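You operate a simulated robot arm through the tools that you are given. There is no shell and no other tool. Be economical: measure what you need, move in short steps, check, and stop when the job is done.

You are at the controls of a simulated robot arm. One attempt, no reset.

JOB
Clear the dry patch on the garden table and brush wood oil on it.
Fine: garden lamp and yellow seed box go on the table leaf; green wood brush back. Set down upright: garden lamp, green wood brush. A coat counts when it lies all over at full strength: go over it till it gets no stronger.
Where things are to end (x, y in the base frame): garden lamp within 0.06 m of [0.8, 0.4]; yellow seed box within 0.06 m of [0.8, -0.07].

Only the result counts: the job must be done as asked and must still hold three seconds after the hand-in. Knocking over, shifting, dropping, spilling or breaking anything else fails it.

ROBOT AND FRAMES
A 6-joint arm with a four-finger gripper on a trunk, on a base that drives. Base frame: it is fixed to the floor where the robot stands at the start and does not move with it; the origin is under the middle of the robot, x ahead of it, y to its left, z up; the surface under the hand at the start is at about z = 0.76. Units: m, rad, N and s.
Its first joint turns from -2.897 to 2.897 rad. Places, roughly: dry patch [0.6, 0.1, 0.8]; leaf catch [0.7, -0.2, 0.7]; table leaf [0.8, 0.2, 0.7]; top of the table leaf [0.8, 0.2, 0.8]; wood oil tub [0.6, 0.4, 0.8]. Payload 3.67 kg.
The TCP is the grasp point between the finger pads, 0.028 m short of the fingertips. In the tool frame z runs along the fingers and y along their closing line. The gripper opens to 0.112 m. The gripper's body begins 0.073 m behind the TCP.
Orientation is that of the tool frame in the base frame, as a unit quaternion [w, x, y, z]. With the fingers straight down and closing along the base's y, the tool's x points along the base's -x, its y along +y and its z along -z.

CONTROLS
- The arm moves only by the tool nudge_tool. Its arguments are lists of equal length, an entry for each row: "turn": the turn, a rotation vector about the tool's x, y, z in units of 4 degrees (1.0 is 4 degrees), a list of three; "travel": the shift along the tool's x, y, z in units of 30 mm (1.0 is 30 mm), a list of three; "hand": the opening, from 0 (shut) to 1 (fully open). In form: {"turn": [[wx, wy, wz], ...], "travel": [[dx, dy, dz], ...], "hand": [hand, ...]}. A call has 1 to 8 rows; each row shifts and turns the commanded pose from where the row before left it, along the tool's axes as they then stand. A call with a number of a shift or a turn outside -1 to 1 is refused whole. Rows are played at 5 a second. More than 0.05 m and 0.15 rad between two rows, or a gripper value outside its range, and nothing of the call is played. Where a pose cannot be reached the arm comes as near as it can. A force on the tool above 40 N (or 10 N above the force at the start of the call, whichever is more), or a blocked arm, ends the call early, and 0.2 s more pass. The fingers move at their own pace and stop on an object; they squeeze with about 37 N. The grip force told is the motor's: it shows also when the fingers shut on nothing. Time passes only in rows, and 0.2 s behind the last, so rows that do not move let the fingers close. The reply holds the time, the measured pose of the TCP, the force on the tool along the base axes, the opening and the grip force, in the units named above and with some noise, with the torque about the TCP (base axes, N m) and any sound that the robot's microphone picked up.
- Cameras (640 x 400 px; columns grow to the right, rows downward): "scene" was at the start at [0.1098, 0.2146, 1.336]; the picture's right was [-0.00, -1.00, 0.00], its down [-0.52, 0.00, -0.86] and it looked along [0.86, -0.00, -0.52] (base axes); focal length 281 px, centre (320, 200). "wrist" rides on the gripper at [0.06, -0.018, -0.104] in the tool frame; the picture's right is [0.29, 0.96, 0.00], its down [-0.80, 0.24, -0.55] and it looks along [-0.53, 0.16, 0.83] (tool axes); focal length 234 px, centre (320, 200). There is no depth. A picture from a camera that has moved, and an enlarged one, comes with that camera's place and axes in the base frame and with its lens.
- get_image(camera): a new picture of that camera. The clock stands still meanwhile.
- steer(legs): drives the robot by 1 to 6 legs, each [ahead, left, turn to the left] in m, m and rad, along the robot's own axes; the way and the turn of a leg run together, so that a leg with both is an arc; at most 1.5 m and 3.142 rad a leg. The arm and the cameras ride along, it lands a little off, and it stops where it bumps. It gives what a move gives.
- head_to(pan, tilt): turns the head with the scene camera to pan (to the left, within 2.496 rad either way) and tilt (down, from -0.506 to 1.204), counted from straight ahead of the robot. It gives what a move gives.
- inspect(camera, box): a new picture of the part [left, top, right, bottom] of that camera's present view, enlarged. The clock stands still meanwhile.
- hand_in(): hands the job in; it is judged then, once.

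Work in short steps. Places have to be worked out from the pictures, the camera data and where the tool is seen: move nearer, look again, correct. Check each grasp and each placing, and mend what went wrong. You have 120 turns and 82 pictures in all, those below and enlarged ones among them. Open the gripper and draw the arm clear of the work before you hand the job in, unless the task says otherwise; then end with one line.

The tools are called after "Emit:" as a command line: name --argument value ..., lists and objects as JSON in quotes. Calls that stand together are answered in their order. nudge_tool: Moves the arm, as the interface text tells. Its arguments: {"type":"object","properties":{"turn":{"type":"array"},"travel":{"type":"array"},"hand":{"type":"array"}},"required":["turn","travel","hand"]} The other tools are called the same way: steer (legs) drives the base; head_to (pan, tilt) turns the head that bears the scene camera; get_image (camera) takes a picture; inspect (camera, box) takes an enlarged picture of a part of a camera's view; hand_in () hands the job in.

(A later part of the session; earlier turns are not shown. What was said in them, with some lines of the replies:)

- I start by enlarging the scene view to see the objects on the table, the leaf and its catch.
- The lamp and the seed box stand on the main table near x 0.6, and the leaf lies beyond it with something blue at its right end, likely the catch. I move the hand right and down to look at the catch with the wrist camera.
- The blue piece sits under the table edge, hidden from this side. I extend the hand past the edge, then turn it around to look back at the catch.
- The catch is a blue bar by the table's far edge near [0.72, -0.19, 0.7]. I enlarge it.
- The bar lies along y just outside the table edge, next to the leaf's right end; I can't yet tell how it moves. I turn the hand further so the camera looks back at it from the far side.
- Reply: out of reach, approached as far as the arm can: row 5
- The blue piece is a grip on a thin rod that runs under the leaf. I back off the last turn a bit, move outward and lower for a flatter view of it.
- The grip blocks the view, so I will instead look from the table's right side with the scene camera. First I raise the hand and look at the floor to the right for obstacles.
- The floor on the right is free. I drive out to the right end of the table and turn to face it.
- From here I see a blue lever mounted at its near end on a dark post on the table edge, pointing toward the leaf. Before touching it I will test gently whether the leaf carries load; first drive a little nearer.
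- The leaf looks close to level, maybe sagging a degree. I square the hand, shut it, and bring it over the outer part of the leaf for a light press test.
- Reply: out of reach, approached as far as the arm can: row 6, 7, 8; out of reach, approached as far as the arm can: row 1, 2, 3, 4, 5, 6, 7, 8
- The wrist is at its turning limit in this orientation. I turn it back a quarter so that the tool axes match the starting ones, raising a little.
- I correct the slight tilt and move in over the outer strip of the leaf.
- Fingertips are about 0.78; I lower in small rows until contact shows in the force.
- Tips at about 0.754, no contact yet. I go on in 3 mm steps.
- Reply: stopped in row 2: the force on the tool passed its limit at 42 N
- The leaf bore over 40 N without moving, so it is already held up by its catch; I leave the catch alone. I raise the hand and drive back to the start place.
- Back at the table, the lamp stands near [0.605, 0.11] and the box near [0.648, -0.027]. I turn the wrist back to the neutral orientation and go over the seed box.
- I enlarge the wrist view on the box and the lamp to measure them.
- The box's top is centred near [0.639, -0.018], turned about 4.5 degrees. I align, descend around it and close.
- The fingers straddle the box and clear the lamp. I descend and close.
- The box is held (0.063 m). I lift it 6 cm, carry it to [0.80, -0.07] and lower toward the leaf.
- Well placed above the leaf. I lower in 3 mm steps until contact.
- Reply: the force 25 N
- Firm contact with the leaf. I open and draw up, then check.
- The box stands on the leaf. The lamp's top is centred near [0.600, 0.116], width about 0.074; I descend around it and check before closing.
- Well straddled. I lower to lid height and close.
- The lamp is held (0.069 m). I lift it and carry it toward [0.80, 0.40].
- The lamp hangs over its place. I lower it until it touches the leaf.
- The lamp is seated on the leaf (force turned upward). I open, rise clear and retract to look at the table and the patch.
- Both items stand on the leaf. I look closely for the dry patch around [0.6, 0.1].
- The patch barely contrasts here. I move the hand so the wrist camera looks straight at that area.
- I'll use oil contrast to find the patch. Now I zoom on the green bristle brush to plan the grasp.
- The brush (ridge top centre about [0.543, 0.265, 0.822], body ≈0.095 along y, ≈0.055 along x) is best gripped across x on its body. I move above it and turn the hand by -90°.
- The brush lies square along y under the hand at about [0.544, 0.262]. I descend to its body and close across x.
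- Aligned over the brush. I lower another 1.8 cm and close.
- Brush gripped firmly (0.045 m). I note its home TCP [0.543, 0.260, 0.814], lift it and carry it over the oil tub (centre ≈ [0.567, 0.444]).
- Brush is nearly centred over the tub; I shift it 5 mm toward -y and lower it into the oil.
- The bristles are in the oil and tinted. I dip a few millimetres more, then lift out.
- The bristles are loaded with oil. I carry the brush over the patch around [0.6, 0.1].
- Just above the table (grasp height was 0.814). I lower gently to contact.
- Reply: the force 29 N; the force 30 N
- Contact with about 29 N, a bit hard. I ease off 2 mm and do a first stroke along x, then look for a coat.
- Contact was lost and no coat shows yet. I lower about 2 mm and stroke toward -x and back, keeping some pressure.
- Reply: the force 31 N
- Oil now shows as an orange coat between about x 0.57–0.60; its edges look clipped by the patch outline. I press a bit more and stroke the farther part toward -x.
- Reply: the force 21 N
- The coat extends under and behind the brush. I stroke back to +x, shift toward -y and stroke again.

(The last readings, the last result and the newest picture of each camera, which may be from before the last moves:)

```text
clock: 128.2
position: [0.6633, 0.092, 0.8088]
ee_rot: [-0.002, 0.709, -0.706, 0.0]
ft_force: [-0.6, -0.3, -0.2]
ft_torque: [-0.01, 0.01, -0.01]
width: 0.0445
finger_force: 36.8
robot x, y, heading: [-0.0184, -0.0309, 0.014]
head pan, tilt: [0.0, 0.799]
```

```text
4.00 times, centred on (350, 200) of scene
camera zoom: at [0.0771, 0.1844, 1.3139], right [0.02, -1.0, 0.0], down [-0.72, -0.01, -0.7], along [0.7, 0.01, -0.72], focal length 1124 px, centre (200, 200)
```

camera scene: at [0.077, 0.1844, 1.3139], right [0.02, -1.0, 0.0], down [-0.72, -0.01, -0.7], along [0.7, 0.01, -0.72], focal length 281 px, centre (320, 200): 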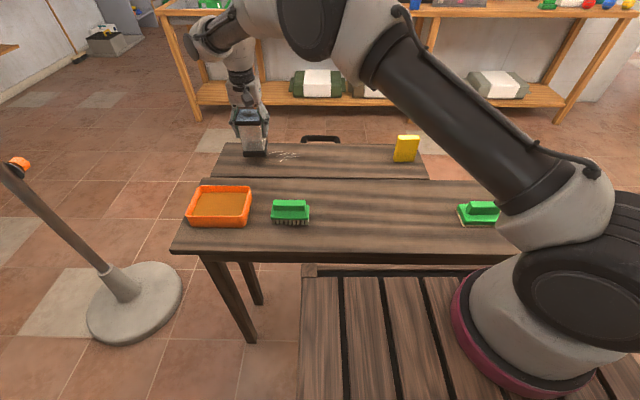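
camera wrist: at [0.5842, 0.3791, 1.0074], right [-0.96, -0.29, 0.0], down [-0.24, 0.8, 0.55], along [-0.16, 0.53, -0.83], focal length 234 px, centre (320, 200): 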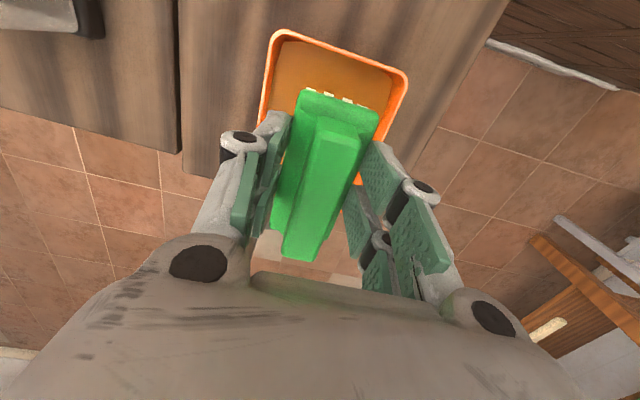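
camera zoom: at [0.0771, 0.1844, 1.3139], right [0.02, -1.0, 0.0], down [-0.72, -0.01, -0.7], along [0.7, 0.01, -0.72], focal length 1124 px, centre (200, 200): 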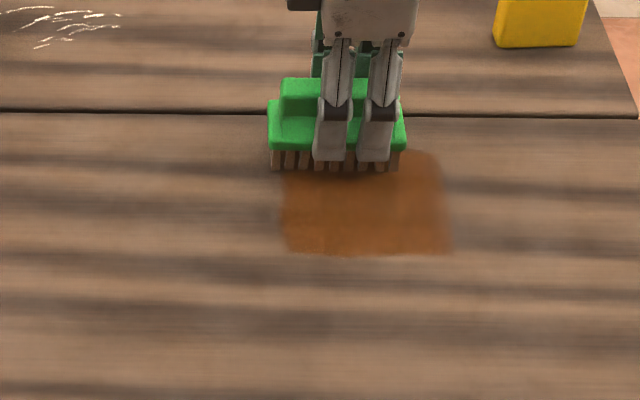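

Left and front edges look like the patch outline; the right side must be worked next. I shift 6 cm toward -y and stroke toward -x with pressure.

Emit:
nudge_tool --turn '[[0, 0, 0], [0, 0, 0], [0, 0, 0], [0, 0, 0]]' --travel '[[0.7, 0, 0], [0.7, 0, 0], [0.7, 0, 0], [0, 0, 0.03]]' --hand '[0.15, 0.15, 0.15, 0.15]'

Emit:
nudge_tool --turn '[[0, 0, 0], [0, 0, 0], [0, 0, 0], [0, 0, 0], [0, 0, 0], [0, 0, 0], [0, 0, 0], [0, 0, 0]]' --travel '[[0, 0.4, 0], [0, 0.4, 0], [0, 0.4, 0], [0, 0.4, 0], [0, 0.4, 0], [0, 0.4, 0], [0, 0.4, 0], [0, 0.3, 0]]' --hand '[0.15, 0.15, 0.15, 0.15, 0.15, 0.15, 0.15, 0.15]'

Emit:
nudge_tool --turn '[[0, 0, 0], [0, 0, 0], [0, 0, 0], [0, 0, 0], [0, 0, 0], [0, 0, 0], [0, 0, 0], [0, 0, 0]]' --travel '[[0, -0.4, 0.02], [0, -0.4, 0], [0, -0.4, 0], [0, -0.4, 0], [0, -0.4, 0], [0, -0.4, 0], [0, -0.4, 0], [0, -0.4, 0]]' --hand '[0.15, 0.15, 0.15, 0.15, 0.15, 0.15, 0.15, 0.15]'

Emit:
inspect --camera "scene" --box '[270, 150, 430, 250]'

```text
clock: 129.2
position: [0.6643, 0.0299, 0.8086]
ee_rot: [-0.002, 0.709, -0.706, 0.001]
ft_force: [-1.0, 4.5, 22.6]
ft_torque: [-0.07, 0.17, 0.05]
width: 0.0447
finger_force: 36.7
robot x, y, heading: [-0.0195, -0.0331, 0.017]
head pan, tilt: [0.0, 0.799]
```

```text
clock: 131.1
position: [0.5691, 0.0287, 0.8083]
ee_rot: [-0.001, 0.708, -0.706, 0.0]
ft_force: [6.3, -1.7, 22.3]
ft_torque: [0.24, -0.25, -0.07]
width: 0.0443
finger_force: 37.4
robot x, y, heading: [-0.0175, -0.0349, 0.014]
head pan, tilt: [0.0, 0.799]
```

```text
clock: 132.8
position: [0.6678, 0.0295, 0.8069]
ee_rot: [-0.001, 0.708, -0.706, 0.0]
ft_force: [0.3, 0.3, -0.2]
ft_torque: [0.01, -0.04, 0.0]
width: 0.0442
finger_force: 36.9
robot x, y, heading: [-0.0201, -0.0337, 0.018]
head pan, tilt: [0.0, 0.799]
```

```text
4.00 times, centred on (350, 200) of scene
camera zoom: at [0.0771, 0.1844, 1.3139], right [0.02, -1.0, 0.0], down [-0.72, -0.01, -0.7], along [0.7, 0.01, -0.72], focal length 1124 px, centre (200, 200)
```

zoom: 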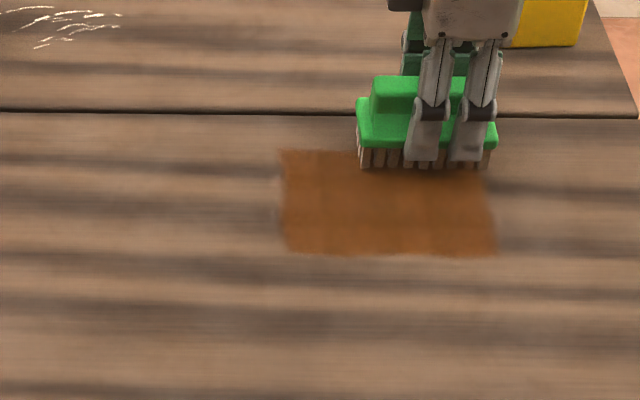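

The whole patch (about x 0.57–0.67, y -0.005–0.14) now has oil, but the bristles look paler. I lift, return to the tub for more oil, and look at the coat on the way.

Emit:
nudge_tool --turn '[[0, 0, 0], [0, 0, 0], [0, 0, 0], [0, 0, 0], [0, 0, 0], [0, 0, 0], [0, 0, 0], [0, 0, 0]]' --travel '[[0, 0, -1], [0, 0, -1], [0, 0, -1], [-1, 0.27, 0], [-1, 0.27, 0], [-1, 0.27, 0], [-1, 0.27, 0], [-1, 0.27, 0]]' --hand '[0.15, 0.15, 0.15, 0.15, 0.15, 0.15, 0.15, 0.15]'

Emit:
nudge_tool --turn '[[0, 0, 0], [0, 0, 0], [0, 0, 0], [0, 0, 0], [0, 0, 0], [0, 0, 0], [0, 0, 0], [0, 0, 0]]' --travel '[[-1, 0.27, 0], [-1, 0.27, 0], [-1, 0.27, 0], [-1, 0.27, 0], [-1, 0.27, 0], [-1, 0.27, 0], [-1, 0.27, 0], [-1, 0.2, 0]]' --hand '[0.15, 0.15, 0.15, 0.15, 0.15, 0.15, 0.15, 0.15]'

Emit:
get_image --camera "scene"

Emit:
inspect --camera "scene" --box '[310, 170, 420, 230]'

```text
clock: 134.7
position: [0.6262, 0.1788, 0.8966]
ee_rot: [-0.001, 0.708, -0.706, 0.0]
ft_force: [-0.5, -1.0, -0.1]
ft_torque: [-0.01, 0.04, -0.01]
width: 0.0441
finger_force: 36.7
robot x, y, heading: [-0.0184, -0.0318, 0.019]
head pan, tilt: [0.0, 0.799]
```

```text
clock: 136.4
position: [0.5622, 0.4164, 0.8991]
ee_rot: [0.0, 0.708, -0.706, 0.0]
ft_force: [0.3, 0.2, -0.2]
ft_torque: [0.0, 0.01, 0.02]
width: 0.0443
finger_force: 37.4
robot x, y, heading: [-0.0182, -0.0363, 0.015]
head pan, tilt: [0.0, 0.799]
```

```text
27 pictures are left
camera scene: at [0.0772, 0.1842, 1.3139], right [0.02, -1.0, 0.0], down [-0.72, -0.01, -0.7], along [0.7, 0.01, -0.72], focal length 281 px, centre (320, 200)
```

scene: 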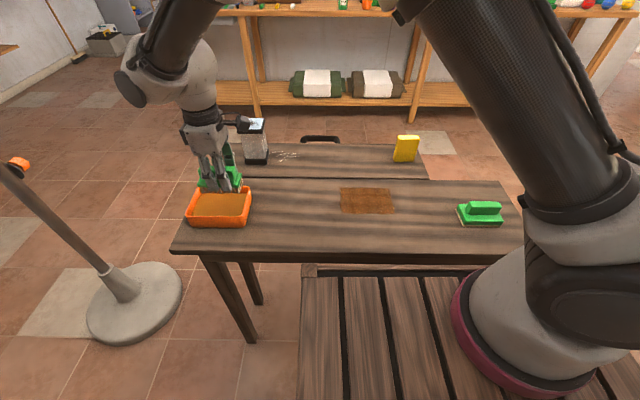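

```text
5.82 times, centred on (365, 200) of scene
camera zoom: at [0.0772, 0.1842, 1.3139], right [0.02, -1.0, 0.0], down [-0.72, -0.01, -0.7], along [0.7, 0.01, -0.72], focal length 1635 px, centre (58, 200)
```

zoom: 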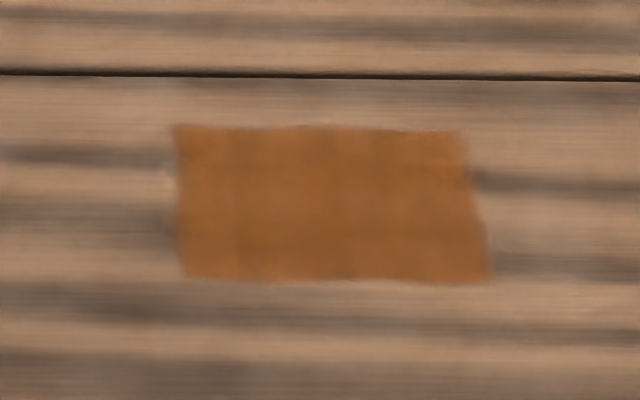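

The patch outline is filled, fairly even. I dip again for a second coat.

Emit:
nudge_tool --turn '[[0, 0, 0], [0, 0, 0], [0, 0, 0], [0, 0, 0], [0, 0, 0], [0, 0, 0]]' --travel '[[-0.58, -0.04, 0], [0, 0, 1], [0, 0, 0.9], [0, 0, 0.6], [0, 0, 0.1], [0, 0, 0]]' --hand '[0.15, 0.15, 0.15, 0.15, 0.15, 0.15]'

Emit:
nudge_tool --turn '[[0, 0, 0], [0, 0, 0], [0, 0, 0], [0, 0, 0], [0, 0, 0], [0, 0, 0], [0, 0, 0], [0, 0, 0]]' --travel '[[0, 0, -0.7], [0, 0, -1], [0, 0, -1], [1, -0.27, 0], [1, -0.27, 0], [1, -0.27, 0], [1, -0.27, 0], [1, -0.27, 0]]' --hand '[0.15, 0.15, 0.15, 0.15, 0.15, 0.15, 0.15, 0.15]'

Emit:
nudge_tool --turn '[[0, 0, 0], [0, 0, 0], [0, 0, 0], [0, 0, 0], [0, 0, 0], [0, 0, 0], [0, 0, 0], [0, 0, 0]]' --travel '[[1, -0.27, 0], [1, -0.27, 0], [1, -0.27, 0], [1, -0.27, 0], [1, -0.27, 0], [1, -0.27, 0], [0, 0, 0.9], [0, 0, 0.9]]' --hand '[0.15, 0.15, 0.15, 0.15, 0.15, 0.15, 0.15, 0.15]'

```text
clock: 137.8
position: [0.5627, 0.4354, 0.8187]
ee_rot: [-0.001, 0.708, -0.706, 0.0]
ft_force: [-0.4, 0.2, -1.3]
ft_torque: [-0.03, -0.02, 0.04]
width: 0.0445
finger_force: 37.2
robot x, y, heading: [-0.0213, -0.0335, 0.018]
head pan, tilt: [0.0, 0.799]
```

```text
clock: 139.7
position: [0.6048, 0.2868, 0.901]
ee_rot: [-0.001, 0.708, -0.706, 0.0]
ft_force: [0.6, 0.2, -0.5]
ft_torque: [0.02, -0.04, 0.0]
width: 0.0443
finger_force: 37.6
robot x, y, heading: [-0.02, -0.0321, 0.024]
head pan, tilt: [0.0, 0.799]
```

```text
clock: 141.4
position: [0.654, 0.1076, 0.8445]
ee_rot: [-0.002, 0.708, -0.706, 0.0]
ft_force: [-0.2, -0.3, -0.1]
ft_torque: [-0.01, 0.0, 0.01]
width: 0.0445
finger_force: 36.6
robot x, y, heading: [-0.0159, -0.0308, 0.019]
head pan, tilt: [0.0, 0.799]
```

Now I lower to contact at the far-left part of the patch and stroke.

Emit:
nudge_tool --turn '[[0, 0, 0], [0, 0, 0], [0, 0, 0], [0, 0, 0]]' --travel '[[0, 0, 0.8], [0, 0, 0.25], [0, -0.2, 0.15], [0, 0, 0]]' --hand '[0.15, 0.15, 0.15, 0.15]'

Emit:
nudge_tool --turn '[[0, 0, 0], [0, 0, 0], [0, 0, 0], [0, 0, 0], [0, 0, 0], [0, 0, 0], [0, 0, 0], [0, 0, 0]]' --travel '[[0, 0.4, 0], [0, 0.4, 0], [0, 0.4, 0], [0, 0.4, 0], [0, 0.4, 0], [0, 0.4, 0], [0, 0.4, 0], [0, 0.3, 0]]' --hand '[0.15, 0.15, 0.15, 0.15, 0.15, 0.15, 0.15, 0.15]'

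Emit:
nudge_tool --turn '[[0, 0, 0], [0, 0, 0], [0, 0, 0], [0, 0, 0], [0, 0, 0], [0, 0, 0], [0, 0, 0], [0, 0, 0]]' --travel '[[0, -0.4, 0.02], [0, -0.4, 0], [0, -0.4, 0], [0, -0.4, 0.02], [0, -0.4, 0], [0, -0.4, 0], [0, -0.4, 0.02], [0, -0.4, 0]]' --hand '[0.15, 0.15, 0.15, 0.15, 0.15, 0.15, 0.15, 0.15]'

```text
clock: 142.4
position: [0.6607, 0.1074, 0.8102]
ee_rot: [-0.001, 0.708, -0.706, -0.001]
ft_force: [0.2, 0.0, -1.4]
ft_torque: [-0.04, 0.0, 0.02]
width: 0.0447
finger_force: 36.9
robot x, y, heading: [-0.0158, -0.0329, 0.019]
head pan, tilt: [0.0, 0.799]
```

```text
clock: 144.2
position: [0.5671, 0.1073, 0.8105]
ee_rot: [-0.001, 0.709, -0.706, 0.0]
ft_force: [0.6, 0.4, -0.1]
ft_torque: [0.0, -0.01, 0.0]
width: 0.0443
finger_force: 37.1
robot x, y, heading: [-0.0183, -0.0333, 0.015]
head pan, tilt: [0.0, 0.799]
```

```text
clock: 146.1
position: [0.6613, 0.1044, 0.8102]
ee_rot: [-0.001, 0.708, -0.706, 0.0]
ft_force: [0.2, 1.1, -1.5]
ft_torque: [0.0, 0.01, 0.01]
width: 0.0443
finger_force: 36.9
robot x, y, heading: [-0.0162, -0.0371, 0.014]
head pan, tilt: [0.0, 0.799]
```

No contact force there; I lower in small steps until it presses.

Emit:
nudge_tool --turn '[[0, 0, 0], [0, 0, 0], [0, 0, 0]]' --travel '[[0, 0, 0.07], [0, 0, 0.05], [0, 0, 0]]' --hand '[0.15, 0.15, 0.15]'

Emit:
nudge_tool --turn '[[0, 0, 0], [0, 0, 0], [0, 0, 0], [0, 0, 0], [0, 0, 0], [0, 0, 0], [0, 0, 0], [0, 0, 0]]' --travel '[[0, 0.4, 0], [0, 0.4, 0], [0, 0.4, 0], [0, 0.4, 0], [0, 0.4, 0], [0, 0.4, 0], [0, 0.4, 0], [0, 0.3, 0]]' --hand '[0.15, 0.15, 0.15, 0.15, 0.15, 0.15, 0.15, 0.15]'

Emit:
nudge_tool --turn '[[0, 0, 0], [0, 0, 0], [0, 0, 0], [0, 0, 0], [0, 0, 0], [0, 0, 0], [0, 0, 0], [0, 0, 0]]' --travel '[[0, -0.4, 0.02], [0, -0.4, 0], [0, -0.4, 0], [0, -0.4, 0], [0, -0.4, 0], [0, -0.4, 0], [0, -0.4, 0], [0, -0.4, 0]]' --hand '[0.15, 0.15, 0.15, 0.15, 0.15, 0.15, 0.15, 0.15]'

```text
clock: 146.8
position: [0.6631, 0.1066, 0.8062]
ee_rot: [-0.002, 0.709, -0.706, 0.001]
ft_force: [-1.5, -3.4, 28.9]
ft_torque: [-0.09, 0.09, 0.05]
width: 0.0445
finger_force: 37.2
robot x, y, heading: [-0.0221, -0.031, 0.012]
head pan, tilt: [0.0, 0.799]
```

```text
clock: 148.7
position: [0.5685, 0.1074, 0.806]
ee_rot: [-0.001, 0.708, -0.706, 0.0]
ft_force: [8.2, 0.4, 24.9]
ft_torque: [0.25, -0.21, -0.07]
width: 0.0443
finger_force: 37.3
robot x, y, heading: [-0.0206, -0.0338, 0.021]
head pan, tilt: [0.0, 0.799]
```

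```text
clock: 150.4
position: [0.6673, 0.1063, 0.8037]
ee_rot: [0.0, 0.708, -0.706, 0.0]
ft_force: [-0.2, -0.5, -0.2]
ft_torque: [-0.02, -0.02, 0.0]
width: 0.0439
finger_force: 36.4
robot x, y, heading: [-0.0193, -0.034, 0.018]
head pan, tilt: [0.0, 0.799]
```

The working height drifts downward, so the brush may be creeping in the grip. I check its attitude.

Emit:
inspect --camera "scene" --box '[290, 150, 430, 237]'

Emit:
get_image --camera "wrist"

```text
4.57 times, centred on (360, 194) of scene
camera zoom: at [0.0771, 0.1844, 1.3139], right [0.02, -1.0, 0.0], down [-0.72, -0.01, -0.7], along [0.7, 0.01, -0.72], focal length 1284 px, centre (137, 230)
```

zoom: 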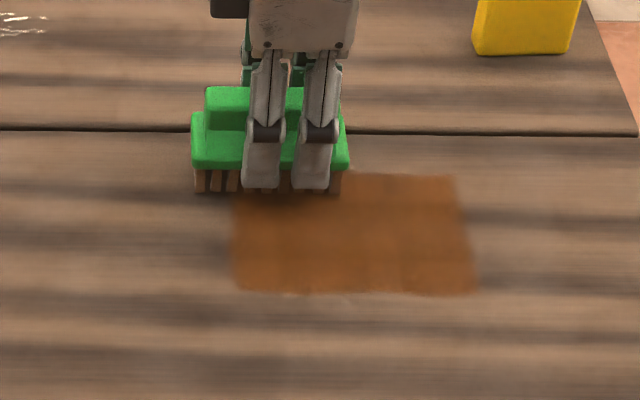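

```text
24 pictures are left
camera wrist: at [0.6835, 0.0462, 0.9089], right [-0.96, -0.29, 0.0], down [-0.24, 0.8, 0.55], along [-0.16, 0.53, -0.83], focal length 234 px, centre (320, 200)
```

wrist: 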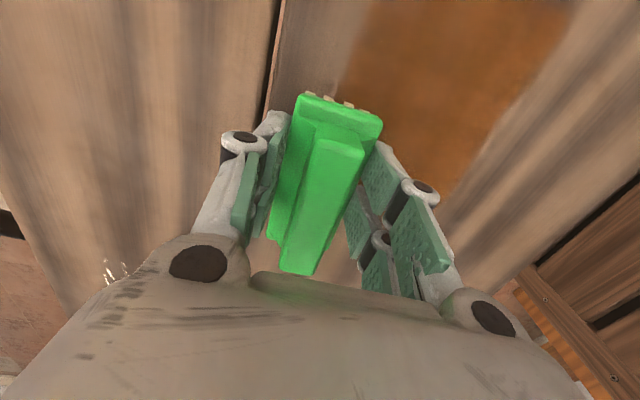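

The brush is still level, only slid up a little in the grip. I shift to the right half and give it the second coat with lighter pressure.

Emit:
nudge_tool --turn '[[0, 0, 0], [0, 0, 0], [0, 0, 0], [0, 0, 0], [0, 0, 0]]' --travel '[[0.8, 0, 0], [0.8, 0, 0], [0.8, 0, 0], [0, 0.1, 0.03], [0, 0, 0]]' --hand '[0.15, 0.15, 0.15, 0.15, 0.15]'

Emit:
nudge_tool --turn '[[0, 0, 0], [0, 0, 0], [0, 0, 0], [0, 0, 0], [0, 0, 0], [0, 0, 0], [0, 0, 0], [0, 0, 0]]' --travel '[[0, 0.4, 0], [0, 0.4, 0], [0, 0.4, 0], [0, 0.4, 0], [0, 0.4, 0], [0, 0.4, 0], [0, 0.4, 0], [0, 0.3, 0]]' --hand '[0.15, 0.15, 0.15, 0.15, 0.15, 0.15, 0.15, 0.15]'

Emit:
nudge_tool --turn '[[0, 0, 0], [0, 0, 0], [0, 0, 0], [0, 0, 0], [0, 0, 0], [0, 0, 0], [0, 0, 0], [0, 0, 0]]' --travel '[[0, -0.4, 0], [0, -0.4, 0], [0, -0.4, 0], [0, -0.4, 0], [0, -0.4, 0], [0, -0.4, 0], [0, -0.4, 0], [0, -0.4, 0]]' --hand '[0.15, 0.15, 0.15, 0.15, 0.15, 0.15, 0.15, 0.15]'

```text
clock: 151.7
position: [0.6648, 0.0352, 0.8035]
ee_rot: [-0.003, 0.708, -0.706, 0.001]
ft_force: [10.2, 0.7, 24.0]
ft_torque: [-0.58, -0.19, 0.2]
width: 0.0441
finger_force: 36.6
robot x, y, heading: [-0.0181, -0.0362, 0.015]
head pan, tilt: [0.0, 0.799]
```

```text
clock: 153.4
position: [0.5684, 0.034, 0.8025]
ee_rot: [0.0, 0.708, -0.706, 0.001]
ft_force: [5.2, -0.5, 15.1]
ft_torque: [0.15, -0.2, -0.02]
width: 0.0443
finger_force: 37.3
robot x, y, heading: [-0.022, -0.0334, 0.019]
head pan, tilt: [0.0, 0.799]
```

```text
clock: 155.2
position: [0.6643, 0.033, 0.8031]
ee_rot: [0.0, 0.708, -0.706, 0.0]
ft_force: [1.0, 0.2, -0.5]
ft_torque: [-0.01, -0.02, 0.02]
width: 0.044
finger_force: 36.7
robot x, y, heading: [-0.0191, -0.0293, 0.022]
head pan, tilt: [0.0, 0.799]
```

Second coat done on both halves. I lift away toward the tub and look at the strength of the coat.

Emit:
nudge_tool --turn '[[0, 0, 0], [0, 0, 0], [0, 0, 0], [0, 0, 0], [0, 0, 0], [0, 0, 0], [0, 0, 0], [0, 0, 0]]' --travel '[[0, 0, -1], [0, 0, -1], [0, 0, -1], [-1, 0.25, 0], [-1, 0.25, 0], [-1, 0.25, 0], [-1, 0.25, 0], [-1, 0.25, 0]]' --hand '[0.15, 0.15, 0.15, 0.15, 0.15, 0.15, 0.15, 0.15]'

Emit:
nudge_tool --turn '[[0, 0, 0], [0, 0, 0], [0, 0, 0], [0, 0, 0], [0, 0, 0], [0, 0, 0], [0, 0, 0], [0, 0, 0]]' --travel '[[-1, 0.25, 0], [-1, 0.25, 0], [-1, 0.25, 0], [-1, 0.25, 0], [-1, 0.25, 0], [-1, 0.25, 0], [-1, 0.25, 0], [-0.43, 0.22, 0]]' --hand '[0.15, 0.15, 0.15, 0.15, 0.15, 0.15, 0.15, 0.15]'

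Emit:
inspect --camera "scene" --box '[310, 170, 420, 230]'

```text
clock: 157.1
position: [0.6285, 0.1828, 0.8942]
ee_rot: [0.0, 0.708, -0.707, 0.001]
ft_force: [-0.2, 0.2, -1.1]
ft_torque: [-0.01, 0.03, 0.01]
width: 0.0444
finger_force: 37.0
robot x, y, heading: [-0.0175, -0.0315, 0.013]
head pan, tilt: [0.0, 0.799]
```

```text
clock: 158.8
position: [0.5659, 0.4056, 0.8945]
ee_rot: [-0.001, 0.708, -0.706, 0.001]
ft_force: [0.1, -0.3, -1.0]
ft_torque: [0.0, 0.04, -0.01]
width: 0.044
finger_force: 36.9
robot x, y, heading: [-0.0167, -0.0332, 0.016]
head pan, tilt: [0.0, 0.799]
```

```text
5.82 times, centred on (365, 200) of scene
camera zoom: at [0.0771, 0.1843, 1.3139], right [0.02, -1.0, 0.0], down [-0.72, -0.01, -0.7], along [0.7, 0.01, -0.72], focal length 1635 px, centre (58, 200)
```

zoom: 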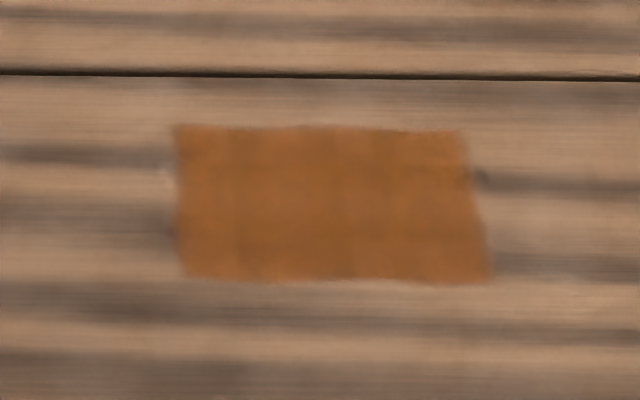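

The coat looks the same as after the first, so it is about saturated; for certainty I give one more oiled pass. I dip again.

Emit:
nudge_tool --turn '[[0, 0, 0], [0, 0, 0], [0, 0, 0], [0, 0, 0], [0, 0, 0], [0, 0, 0]]' --travel '[[-0.95, 0.08, 0], [0, 0, 1], [0, 0, 1], [0, 0, 0.6], [0, 0, 0.1], [0, 0, 0]]' --hand '[0.15, 0.15, 0.15, 0.15, 0.15, 0.15]'

Emit:
nudge_tool --turn '[[0, 0, 0], [0, 0, 0], [0, 0, 0], [0, 0, 0], [0, 0, 0], [0, 0, 0], [0, 0, 0], [0, 0, 0]]' --travel '[[0, 0, -0.7], [0, 0, -1], [0, 0, -1], [1, -0.3, 0], [1, -0.3, 0], [1, -0.3, 0], [1, -0.3, 0], [1, -0.3, 0]]' --hand '[0.15, 0.15, 0.15, 0.15, 0.15, 0.15, 0.15, 0.15]'

Emit:
nudge_tool --turn '[[0, 0, 0], [0, 0, 0], [0, 0, 0], [0, 0, 0], [0, 0, 0], [0, 0, 0], [0, 0, 0], [0, 0, 0]]' --travel '[[1, -0.3, 0], [1, -0.3, 0], [1, -0.3, 0], [1, -0.3, 0], [1, -0.3, 0], [0.9, -0.3, 0], [0, 0, 1], [0, 0, 1]]' --hand '[0.15, 0.15, 0.15, 0.15, 0.15, 0.15, 0.15, 0.15]'

Emit:
nudge_tool --turn '[[0, 0, 0], [0, 0, 0], [0, 0, 0], [0, 0, 0]]' --travel '[[0, 0, 0.7], [0, 0, 0.3], [0, 0, 0.1], [0, 0, 0]]' --hand '[0.15, 0.15, 0.15, 0.15]'

```text
clock: 160.2
position: [0.5638, 0.4347, 0.8128]
ee_rot: [0.0, 0.708, -0.706, 0.001]
ft_force: [0.2, -0.2, 0.0]
ft_torque: [0.01, 0.03, -0.01]
width: 0.044
finger_force: 37.2
robot x, y, heading: [-0.0201, -0.0276, 0.018]
head pan, tilt: [0.0, 0.799]
```

```text
clock: 162.1
position: [0.611, 0.2858, 0.893]
ee_rot: [0.0, 0.708, -0.706, 0.001]
ft_force: [-0.1, -1.0, -1.0]
ft_torque: [-0.02, -0.03, -0.01]
width: 0.044
finger_force: 37.1
robot x, y, heading: [-0.021, -0.0375, 0.021]
head pan, tilt: [0.0, 0.799]
```

```text
clock: 163.8
position: [0.6642, 0.1062, 0.8339]
ee_rot: [-0.001, 0.708, -0.706, 0.0]
ft_force: [-1.3, 0.1, -1.3]
ft_torque: [0.04, -0.02, 0.02]
width: 0.0441
finger_force: 36.2
robot x, y, heading: [-0.0193, -0.0325, 0.017]
head pan, tilt: [0.0, 0.799]
```

```text
clock: 164.8
position: [0.6653, 0.1067, 0.8017]
ee_rot: [-0.002, 0.708, -0.706, 0.0]
ft_force: [0.2, -5.2, 28.1]
ft_torque: [-0.1, 0.07, -0.02]
width: 0.044
finger_force: 36.8
robot x, y, heading: [-0.016, -0.0323, 0.016]
head pan, tilt: [0.0, 0.799]
```

In contact; I ease slightly and make three lanes: left toward -x, middle back, right toward -x.

Emit:
nudge_tool --turn '[[0, 0, 0], [0, 0, 0], [0, 0, 0], [0, 0, 0], [0, 0, 0], [0, 0, 0], [0, 0, 0], [0, 0, 0]]' --travel '[[0, 0.4, -0.01], [0, 0.4, 0], [0, 0.4, 0], [0, 0.4, 0], [0, 0.4, 0], [0, 0.4, 0], [0, 0.4, 0], [0, 0.4, 0]]' --hand '[0.15, 0.15, 0.15, 0.15, 0.15, 0.15, 0.15, 0.15]'

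Emit:
nudge_tool --turn '[[0, 0, 0], [0, 0, 0], [0, 0, 0], [0, 0, 0], [0, 0, 0], [0, 0, 0]]' --travel '[[0.4, 0, 0], [0.4, 0, 0], [0.4, 0, 0], [0.4, 0, 0], [0.4, 0, 0], [0.4, 0, 0]]' --hand '[0.15, 0.15, 0.15, 0.15, 0.15, 0.15]'

Emit:
nudge_tool --turn '[[0, 0, 0], [0, 0, 0], [0, 0, 0], [0, 0, 0], [0, 0, 0], [0, 0, 0], [0, 0, 0], [0, 0, 0]]' --travel '[[0, -0.4, 0.02], [0, -0.4, 0], [0, -0.4, 0.01], [0, -0.4, 0], [0, -0.4, 0.01], [0, -0.4, 0], [0, -0.4, 0], [0, -0.4, 0]]' --hand '[0.15, 0.15, 0.15, 0.15, 0.15, 0.15, 0.15, 0.15]'

Emit:
nudge_tool --turn '[[0, 0, 0], [0, 0, 0], [0, 0, 0], [0, 0, 0], [0, 0, 0], [0, 0, 0], [0, 0, 0], [0, 0, 0]]' --travel '[[0, 0, 0.02], [0, 0.45, 0], [0, 0.45, 0], [0, 0.45, 0], [0, 0.45, 0], [0, 0.45, 0], [0, 0.45, 0], [0, 0.45, 0]]' --hand '[0.15, 0.15, 0.15, 0.15, 0.15, 0.15, 0.15, 0.15]'

```text
clock: 166.7
position: [0.5694, 0.1091, 0.8002]
ee_rot: [-0.003, 0.708, -0.706, 0.0]
ft_force: [10.9, 1.0, 26.7]
ft_torque: [-0.01, -0.23, -0.02]
width: 0.044
finger_force: 37.4
robot x, y, heading: [-0.0178, -0.0307, 0.015]
head pan, tilt: [0.0, 0.799]
```

```text
clock: 168.1
position: [0.5685, 0.0366, 0.8003]
ee_rot: [0.0, 0.709, -0.705, 0.0]
ft_force: [-1.1, -0.6, -0.1]
ft_torque: [-0.03, 0.03, 0.04]
width: 0.0441
finger_force: 37.3
robot x, y, heading: [-0.0158, -0.034, 0.019]
head pan, tilt: [0.0, 0.799]
```

```text
clock: 169.8
position: [0.6645, 0.0375, 0.7985]
ee_rot: [-0.002, 0.708, -0.706, 0.001]
ft_force: [-8.8, 1.0, 26.0]
ft_torque: [0.06, 0.29, -0.01]
width: 0.0438
finger_force: 36.6
robot x, y, heading: [-0.0204, -0.0273, 0.02]
head pan, tilt: [0.0, 0.799]
```

```text
clock: 171.7
position: [0.5704, 0.0353, 0.798]
ee_rot: [0.0, 0.708, -0.706, 0.0]
ft_force: [3.3, -1.0, 12.1]
ft_torque: [0.61, -0.18, -0.14]
width: 0.0438
finger_force: 36.8
robot x, y, heading: [-0.0207, -0.0305, 0.013]
head pan, tilt: [0.0, 0.799]
```

Third coat done. I lift, carry the brush over its home [0.543, 0.260] and look at coat and brush.

Emit:
nudge_tool --turn '[[0, 0, 0], [0, 0, 0], [0, 0, 0], [0, 0, 0], [0, 0, 0], [0, 0, 0], [0, 0, 0], [0, 0, 0]]' --travel '[[0, 0, -1], [0, 0, -1], [-1, 0.12, 0], [-1, 0.12, 0], [-1, 0.12, 0], [-1, 0.12, 0], [-1, 0.12, 0], [-1, 0.12, 0]]' --hand '[0.15, 0.15, 0.15, 0.15, 0.15, 0.15, 0.15, 0.15]'

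Emit:
nudge_tool --turn '[[0, 0, 0], [0, 0, 0], [0, 0, 0]]' --travel '[[-1, 0.12, 0], [-0.48, 0.08, 0], [0, 0, 0]]' --hand '[0.15, 0.15, 0.15]'

Emit:
inspect --camera "scene" --box '[250, 140, 410, 240]'

```text
clock: 173.4
position: [0.5494, 0.2174, 0.8598]
ee_rot: [0.0, 0.709, -0.705, 0.0]
ft_force: [-0.2, -0.4, -1.2]
ft_torque: [0.01, 0.0, -0.01]
width: 0.0437
finger_force: 37.2
robot x, y, heading: [-0.0239, -0.0337, 0.016]
head pan, tilt: [0.0, 0.799]
```

```text
clock: 174.2
position: [0.5432, 0.2606, 0.8591]
ee_rot: [0.0, 0.709, -0.705, 0.001]
ft_force: [-0.4, 0.0, -0.1]
ft_torque: [0.0, 0.0, 0.02]
width: 0.0439
finger_force: 36.5
robot x, y, heading: [-0.0242, -0.0366, 0.019]
head pan, tilt: [0.0, 0.799]
```

```text
4.00 times, centred on (330, 190) of scene
camera zoom: at [0.0771, 0.1844, 1.3139], right [0.02, -1.0, 0.0], down [-0.72, -0.01, -0.7], along [0.7, 0.01, -0.72], focal length 1124 px, centre (280, 240)
```

zoom: 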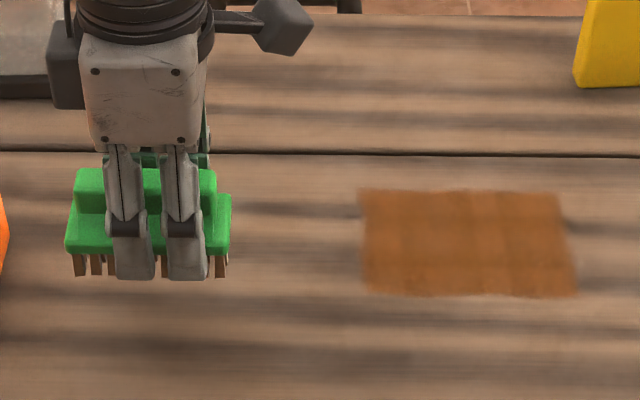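

I compare the coat in the same frame as before to see whether it grew any stronger.

Emit:
inspect --camera "scene" --box '[310, 170, 420, 230]'

```text
5.82 times, centred on (365, 200) of scene
camera zoom: at [0.0771, 0.1844, 1.3139], right [0.02, -1.0, 0.0], down [-0.72, -0.01, -0.7], along [0.7, 0.01, -0.72], focal length 1635 px, centre (58, 200)
```

zoom: 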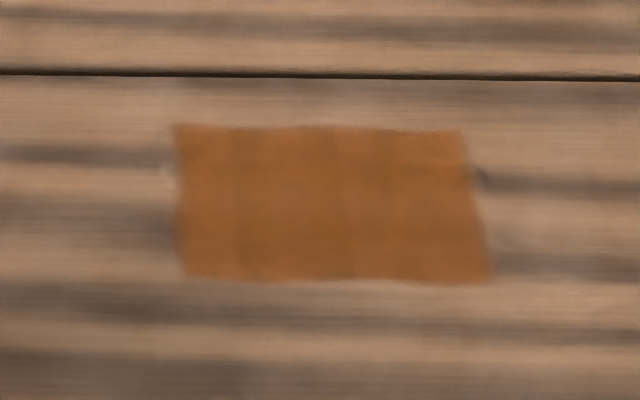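

The coat is unchanged from the previous round: full strength, edge to edge. I now set the brush down at its home until contact.

Emit:
nudge_tool --turn '[[0, 0, 0], [0, 0, 0], [0, 0, 0], [0, 0, 0]]' --travel '[[0, 0, 0.9], [0, 0, 0.7], [0, 0, 0.2], [0, 0, 0]]' --hand '[0.15, 0.15, 0.15, 0.15]'

Emit:
nudge_tool --turn '[[0, 0, 0], [0, 0, 0]]' --travel '[[0, 0, 0.07], [0, 0, 0]]' --hand '[0.15, 0.15]'

```text
clock: 175.2
position: [0.5433, 0.2594, 0.8039]
ee_rot: [0.0, 0.708, -0.706, 0.001]
ft_force: [0.5, -0.8, -0.3]
ft_torque: [0.03, -0.01, -0.01]
width: 0.0438
finger_force: 36.7
robot x, y, heading: [-0.0139, -0.0321, 0.017]
head pan, tilt: [0.0, 0.799]
```

```text
clock: 175.8
position: [0.5442, 0.2613, 0.8023]
ee_rot: [-0.002, 0.708, -0.706, 0.001]
ft_force: [-0.2, 0.1, -0.9]
ft_torque: [0.01, -0.02, 0.01]
width: 0.0436
finger_force: 37.3
robot x, y, heading: [-0.0197, -0.034, 0.02]
head pan, tilt: [0.0, 0.799]
```

Emit:
nudge_tool --turn '[[0, 0, 0], [0, 0, 0]]' --travel '[[0, 0, 0.08], [0, 0, 0]]' --hand '[0.15, 0.15]'

Emit:
nudge_tool --turn '[[0, 0, 0], [0, 0, 0]]' --travel '[[0, 0, 0.06], [0, 0, 0]]' --hand '[0.15, 0.15]'

```text
clock: 176.4
position: [0.5421, 0.2608, 0.7993]
ee_rot: [-0.002, 0.708, -0.706, 0.001]
ft_force: [-0.4, -0.1, -0.5]
ft_torque: [0.01, 0.03, -0.01]
width: 0.0435
finger_force: 37.1
robot x, y, heading: [-0.0185, -0.0314, 0.018]
head pan, tilt: [0.0, 0.799]
```

```text
clock: 177.1
position: [0.5436, 0.2611, 0.7983]
ee_rot: [0.0, 0.708, -0.706, 0.0]
ft_force: [0.2, 0.5, -1.1]
ft_torque: [-0.04, 0.02, -0.02]
width: 0.0439
finger_force: 37.4
robot x, y, heading: [-0.0218, -0.0309, 0.016]
head pan, tilt: [0.0, 0.799]
```

Still just above the table; two more small steps.

Emit:
nudge_tool --turn '[[0, 0, 0], [0, 0, 0]]' --travel '[[0, 0, 0.05], [0, 0, 0]]' --hand '[0.15, 0.15]'

Emit:
nudge_tool --turn '[[0, 0, 0], [0, 0, 0]]' --travel '[[0, 0, 0.04], [0, 0, 0]]' --hand '[0.15, 0.15]'

```text
clock: 177.7
position: [0.5436, 0.2614, 0.7979]
ee_rot: [-0.002, 0.708, -0.706, 0.001]
ft_force: [1.9, -1.8, 22.1]
ft_torque: [-0.44, 0.13, -0.01]
width: 0.0435
finger_force: 37.4
robot x, y, heading: [-0.0172, -0.0294, 0.014]
head pan, tilt: [0.0, 0.799]
```

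```text
clock: 178.2
position: [0.5432, 0.2612, 0.7965]
ee_rot: [-0.002, 0.708, -0.706, 0.0]
ft_force: [1.4, 2.0, 28.3]
ft_torque: [0.08, -0.05, -0.01]
width: 0.0439
finger_force: 37.4
robot x, y, heading: [-0.0194, -0.0317, 0.017]
head pan, tilt: [0.0, 0.799]
```

The brush is on the table. I ease off, open and rise straight up, then check everything.

Emit:
nudge_tool --turn '[[0, 0, 0], [0, 0, 0], [0, 0, 0], [0, 0, 0], [0, 0, 0], [0, 0, 0], [0, 0, 0], [0, 0, 0]]' --travel '[[0, 0, -0.05], [0, 0, 0], [0, 0, 0], [0, 0, 0], [0, 0, -0.7], [0, 0, -1], [0, 0, -1], [0, 0, -1]]' --hand '[0.5, 0.8, 1, 1, 1, 1, 1, 1]'

Emit:
nudge_tool --turn '[[0, 0, 0], [0, 0, 0], [0, 0, 0], [0, 0, 0], [0, 0, 0], [0, 0, 0], [0, 0, 0], [0, 0, 0]]' --travel '[[0, 0, -1], [0, 0, -1], [0, 0, -1], [1, 0, 0], [1, 0, 0], [1, 0, 0], [1, 0, 0], [1, 0, 0]]' --hand '[1, 1, 1, 1, 1, 1, 1, 1]'

Emit:
get_image --camera "scene"

Emit:
inspect --camera "scene" --box '[180, 110, 440, 272]'

```text
clock: 180.1
position: [0.5416, 0.2601, 0.9074]
ee_rot: [-0.001, 0.709, -0.706, 0.001]
ft_force: [1.1, 1.3, -0.5]
ft_torque: [-0.01, -0.01, 0.03]
width: 0.1119
finger_force: 0.0
robot x, y, heading: [-0.0185, -0.0318, 0.014]
head pan, tilt: [0.0, 0.799]
```

```text
clock: 181.8
position: [0.5429, 0.1118, 0.9981]
ee_rot: [0.0, 0.708, -0.706, 0.001]
ft_force: [-0.7, 0.9, -0.7]
ft_torque: [-0.03, -0.04, -0.01]
width: 0.1119
finger_force: 0.0
robot x, y, heading: [-0.0248, -0.0303, 0.019]
head pan, tilt: [0.0, 0.799]
```

```text
20 pictures are left
camera scene: at [0.077, 0.1846, 1.3139], right [0.02, -1.0, 0.0], down [-0.72, -0.01, -0.7], along [0.7, 0.01, -0.72], focal length 281 px, centre (320, 200)
```

scene: 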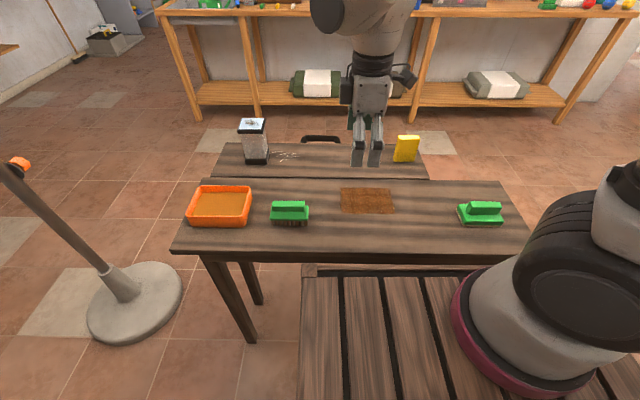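

```text
2.46 times, centred on (310, 191) of scene
camera zoom: at [0.077, 0.1846, 1.3139], right [0.02, -1.0, 0.0], down [-0.72, -0.01, -0.7], along [0.7, 0.01, -0.72], focal length 692 px, centre (345, 222)
```

zoom: 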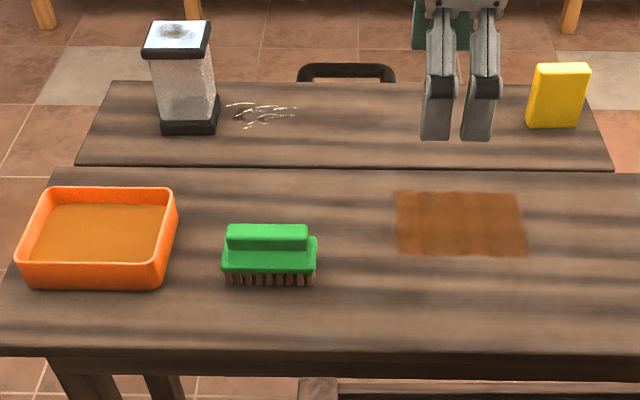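

All pieces stand where they should, brush upright at its place. One last closer look at the coat from the wrist camera as I draw clear.

Emit:
nudge_tool --turn '[[0, 0, 0], [0, 0, 0], [0, 0, 0], [0, 0, 0]]' --travel '[[1, -0.5, 0], [1, -0.5, 0], [1, -0.5, 0], [0.5, -0.5, 0]]' --hand '[1, 1, 1, 1]'

Emit:
inspect --camera "wrist" --box '[180, 0, 460, 220]'

```text
clock: 182.8
position: [0.6021, 0.0054, 0.9971]
ee_rot: [-0.001, 0.708, -0.706, 0.0]
ft_force: [0.0, 0.1, 0.8]
ft_torque: [0.02, 0.0, -0.02]
width: 0.1117
finger_force: 0.0
robot x, y, heading: [-0.0207, -0.0291, 0.019]
head pan, tilt: [0.0, 0.799]
```

```text
1.82 times, centred on (320, 110) of wrist
camera zoom: at [0.6196, -0.0547, 1.1027], right [-0.96, -0.29, 0.0], down [-0.24, 0.8, 0.55], along [-0.16, 0.53, -0.83], focal length 426 px, centre (320, 364)
```

zoom: 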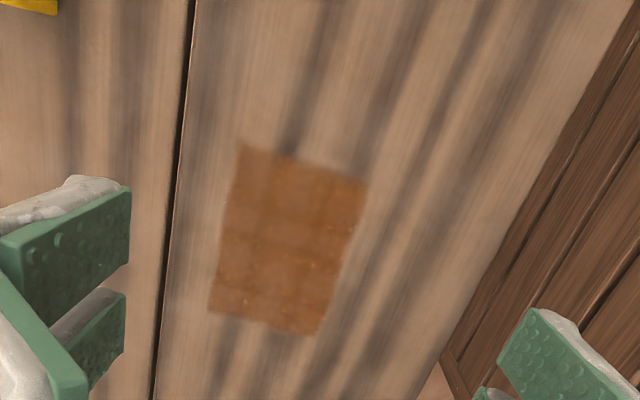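

The -y end looks maybe slightly paler; I zoom in to be sure.

Emit:
inspect --camera "wrist" --box '[260, 70, 356, 130]'

Emit:
inspect --camera "wrist" --box '[260, 95, 356, 155]'

```text
6.67 times, centred on (308, 100) of wrist
camera zoom: at [0.6196, -0.0547, 1.1027], right [-0.96, -0.29, 0.0], down [-0.24, 0.8, 0.55], along [-0.16, 0.53, -0.83], focal length 1561 px, centre (400, 867)
```

zoom: 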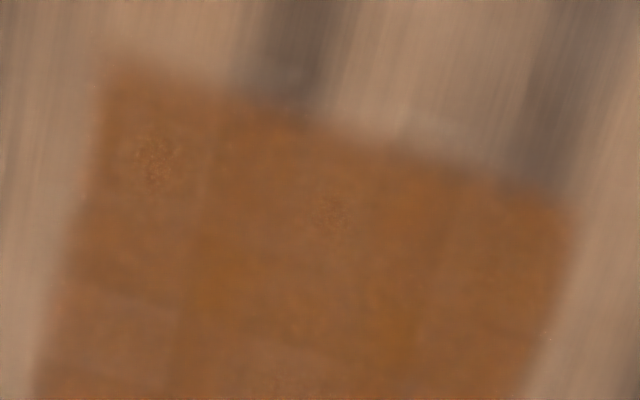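

```text
6.67 times, centred on (308, 125) of wrist
camera zoom: at [0.6196, -0.0547, 1.1027], right [-0.96, -0.29, 0.0], down [-0.24, 0.8, 0.55], along [-0.16, 0.53, -0.83], focal length 1561 px, centre (400, 700)
```

zoom: 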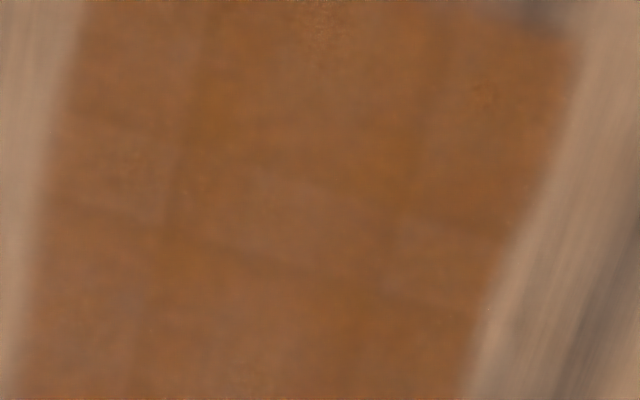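

The coat is even over all tiles to every edge, hand open and clear, lamp and box standing on the leaf. I hand in.

Emit:
hand_in

```text
The job is handed in.
```

The job is handed in: the dry patch is cleared and oiled edge to edge. The third pass made the coat no stronger. The lamp was set down upright within about 3 mm of [0.80, 0.40] and the seed box within about 2 mm of [0.80, -0.07], both on the leaf. The green wood brush is back upright in its place, and the leaf already bore over 40 N, so I left its catch alone.
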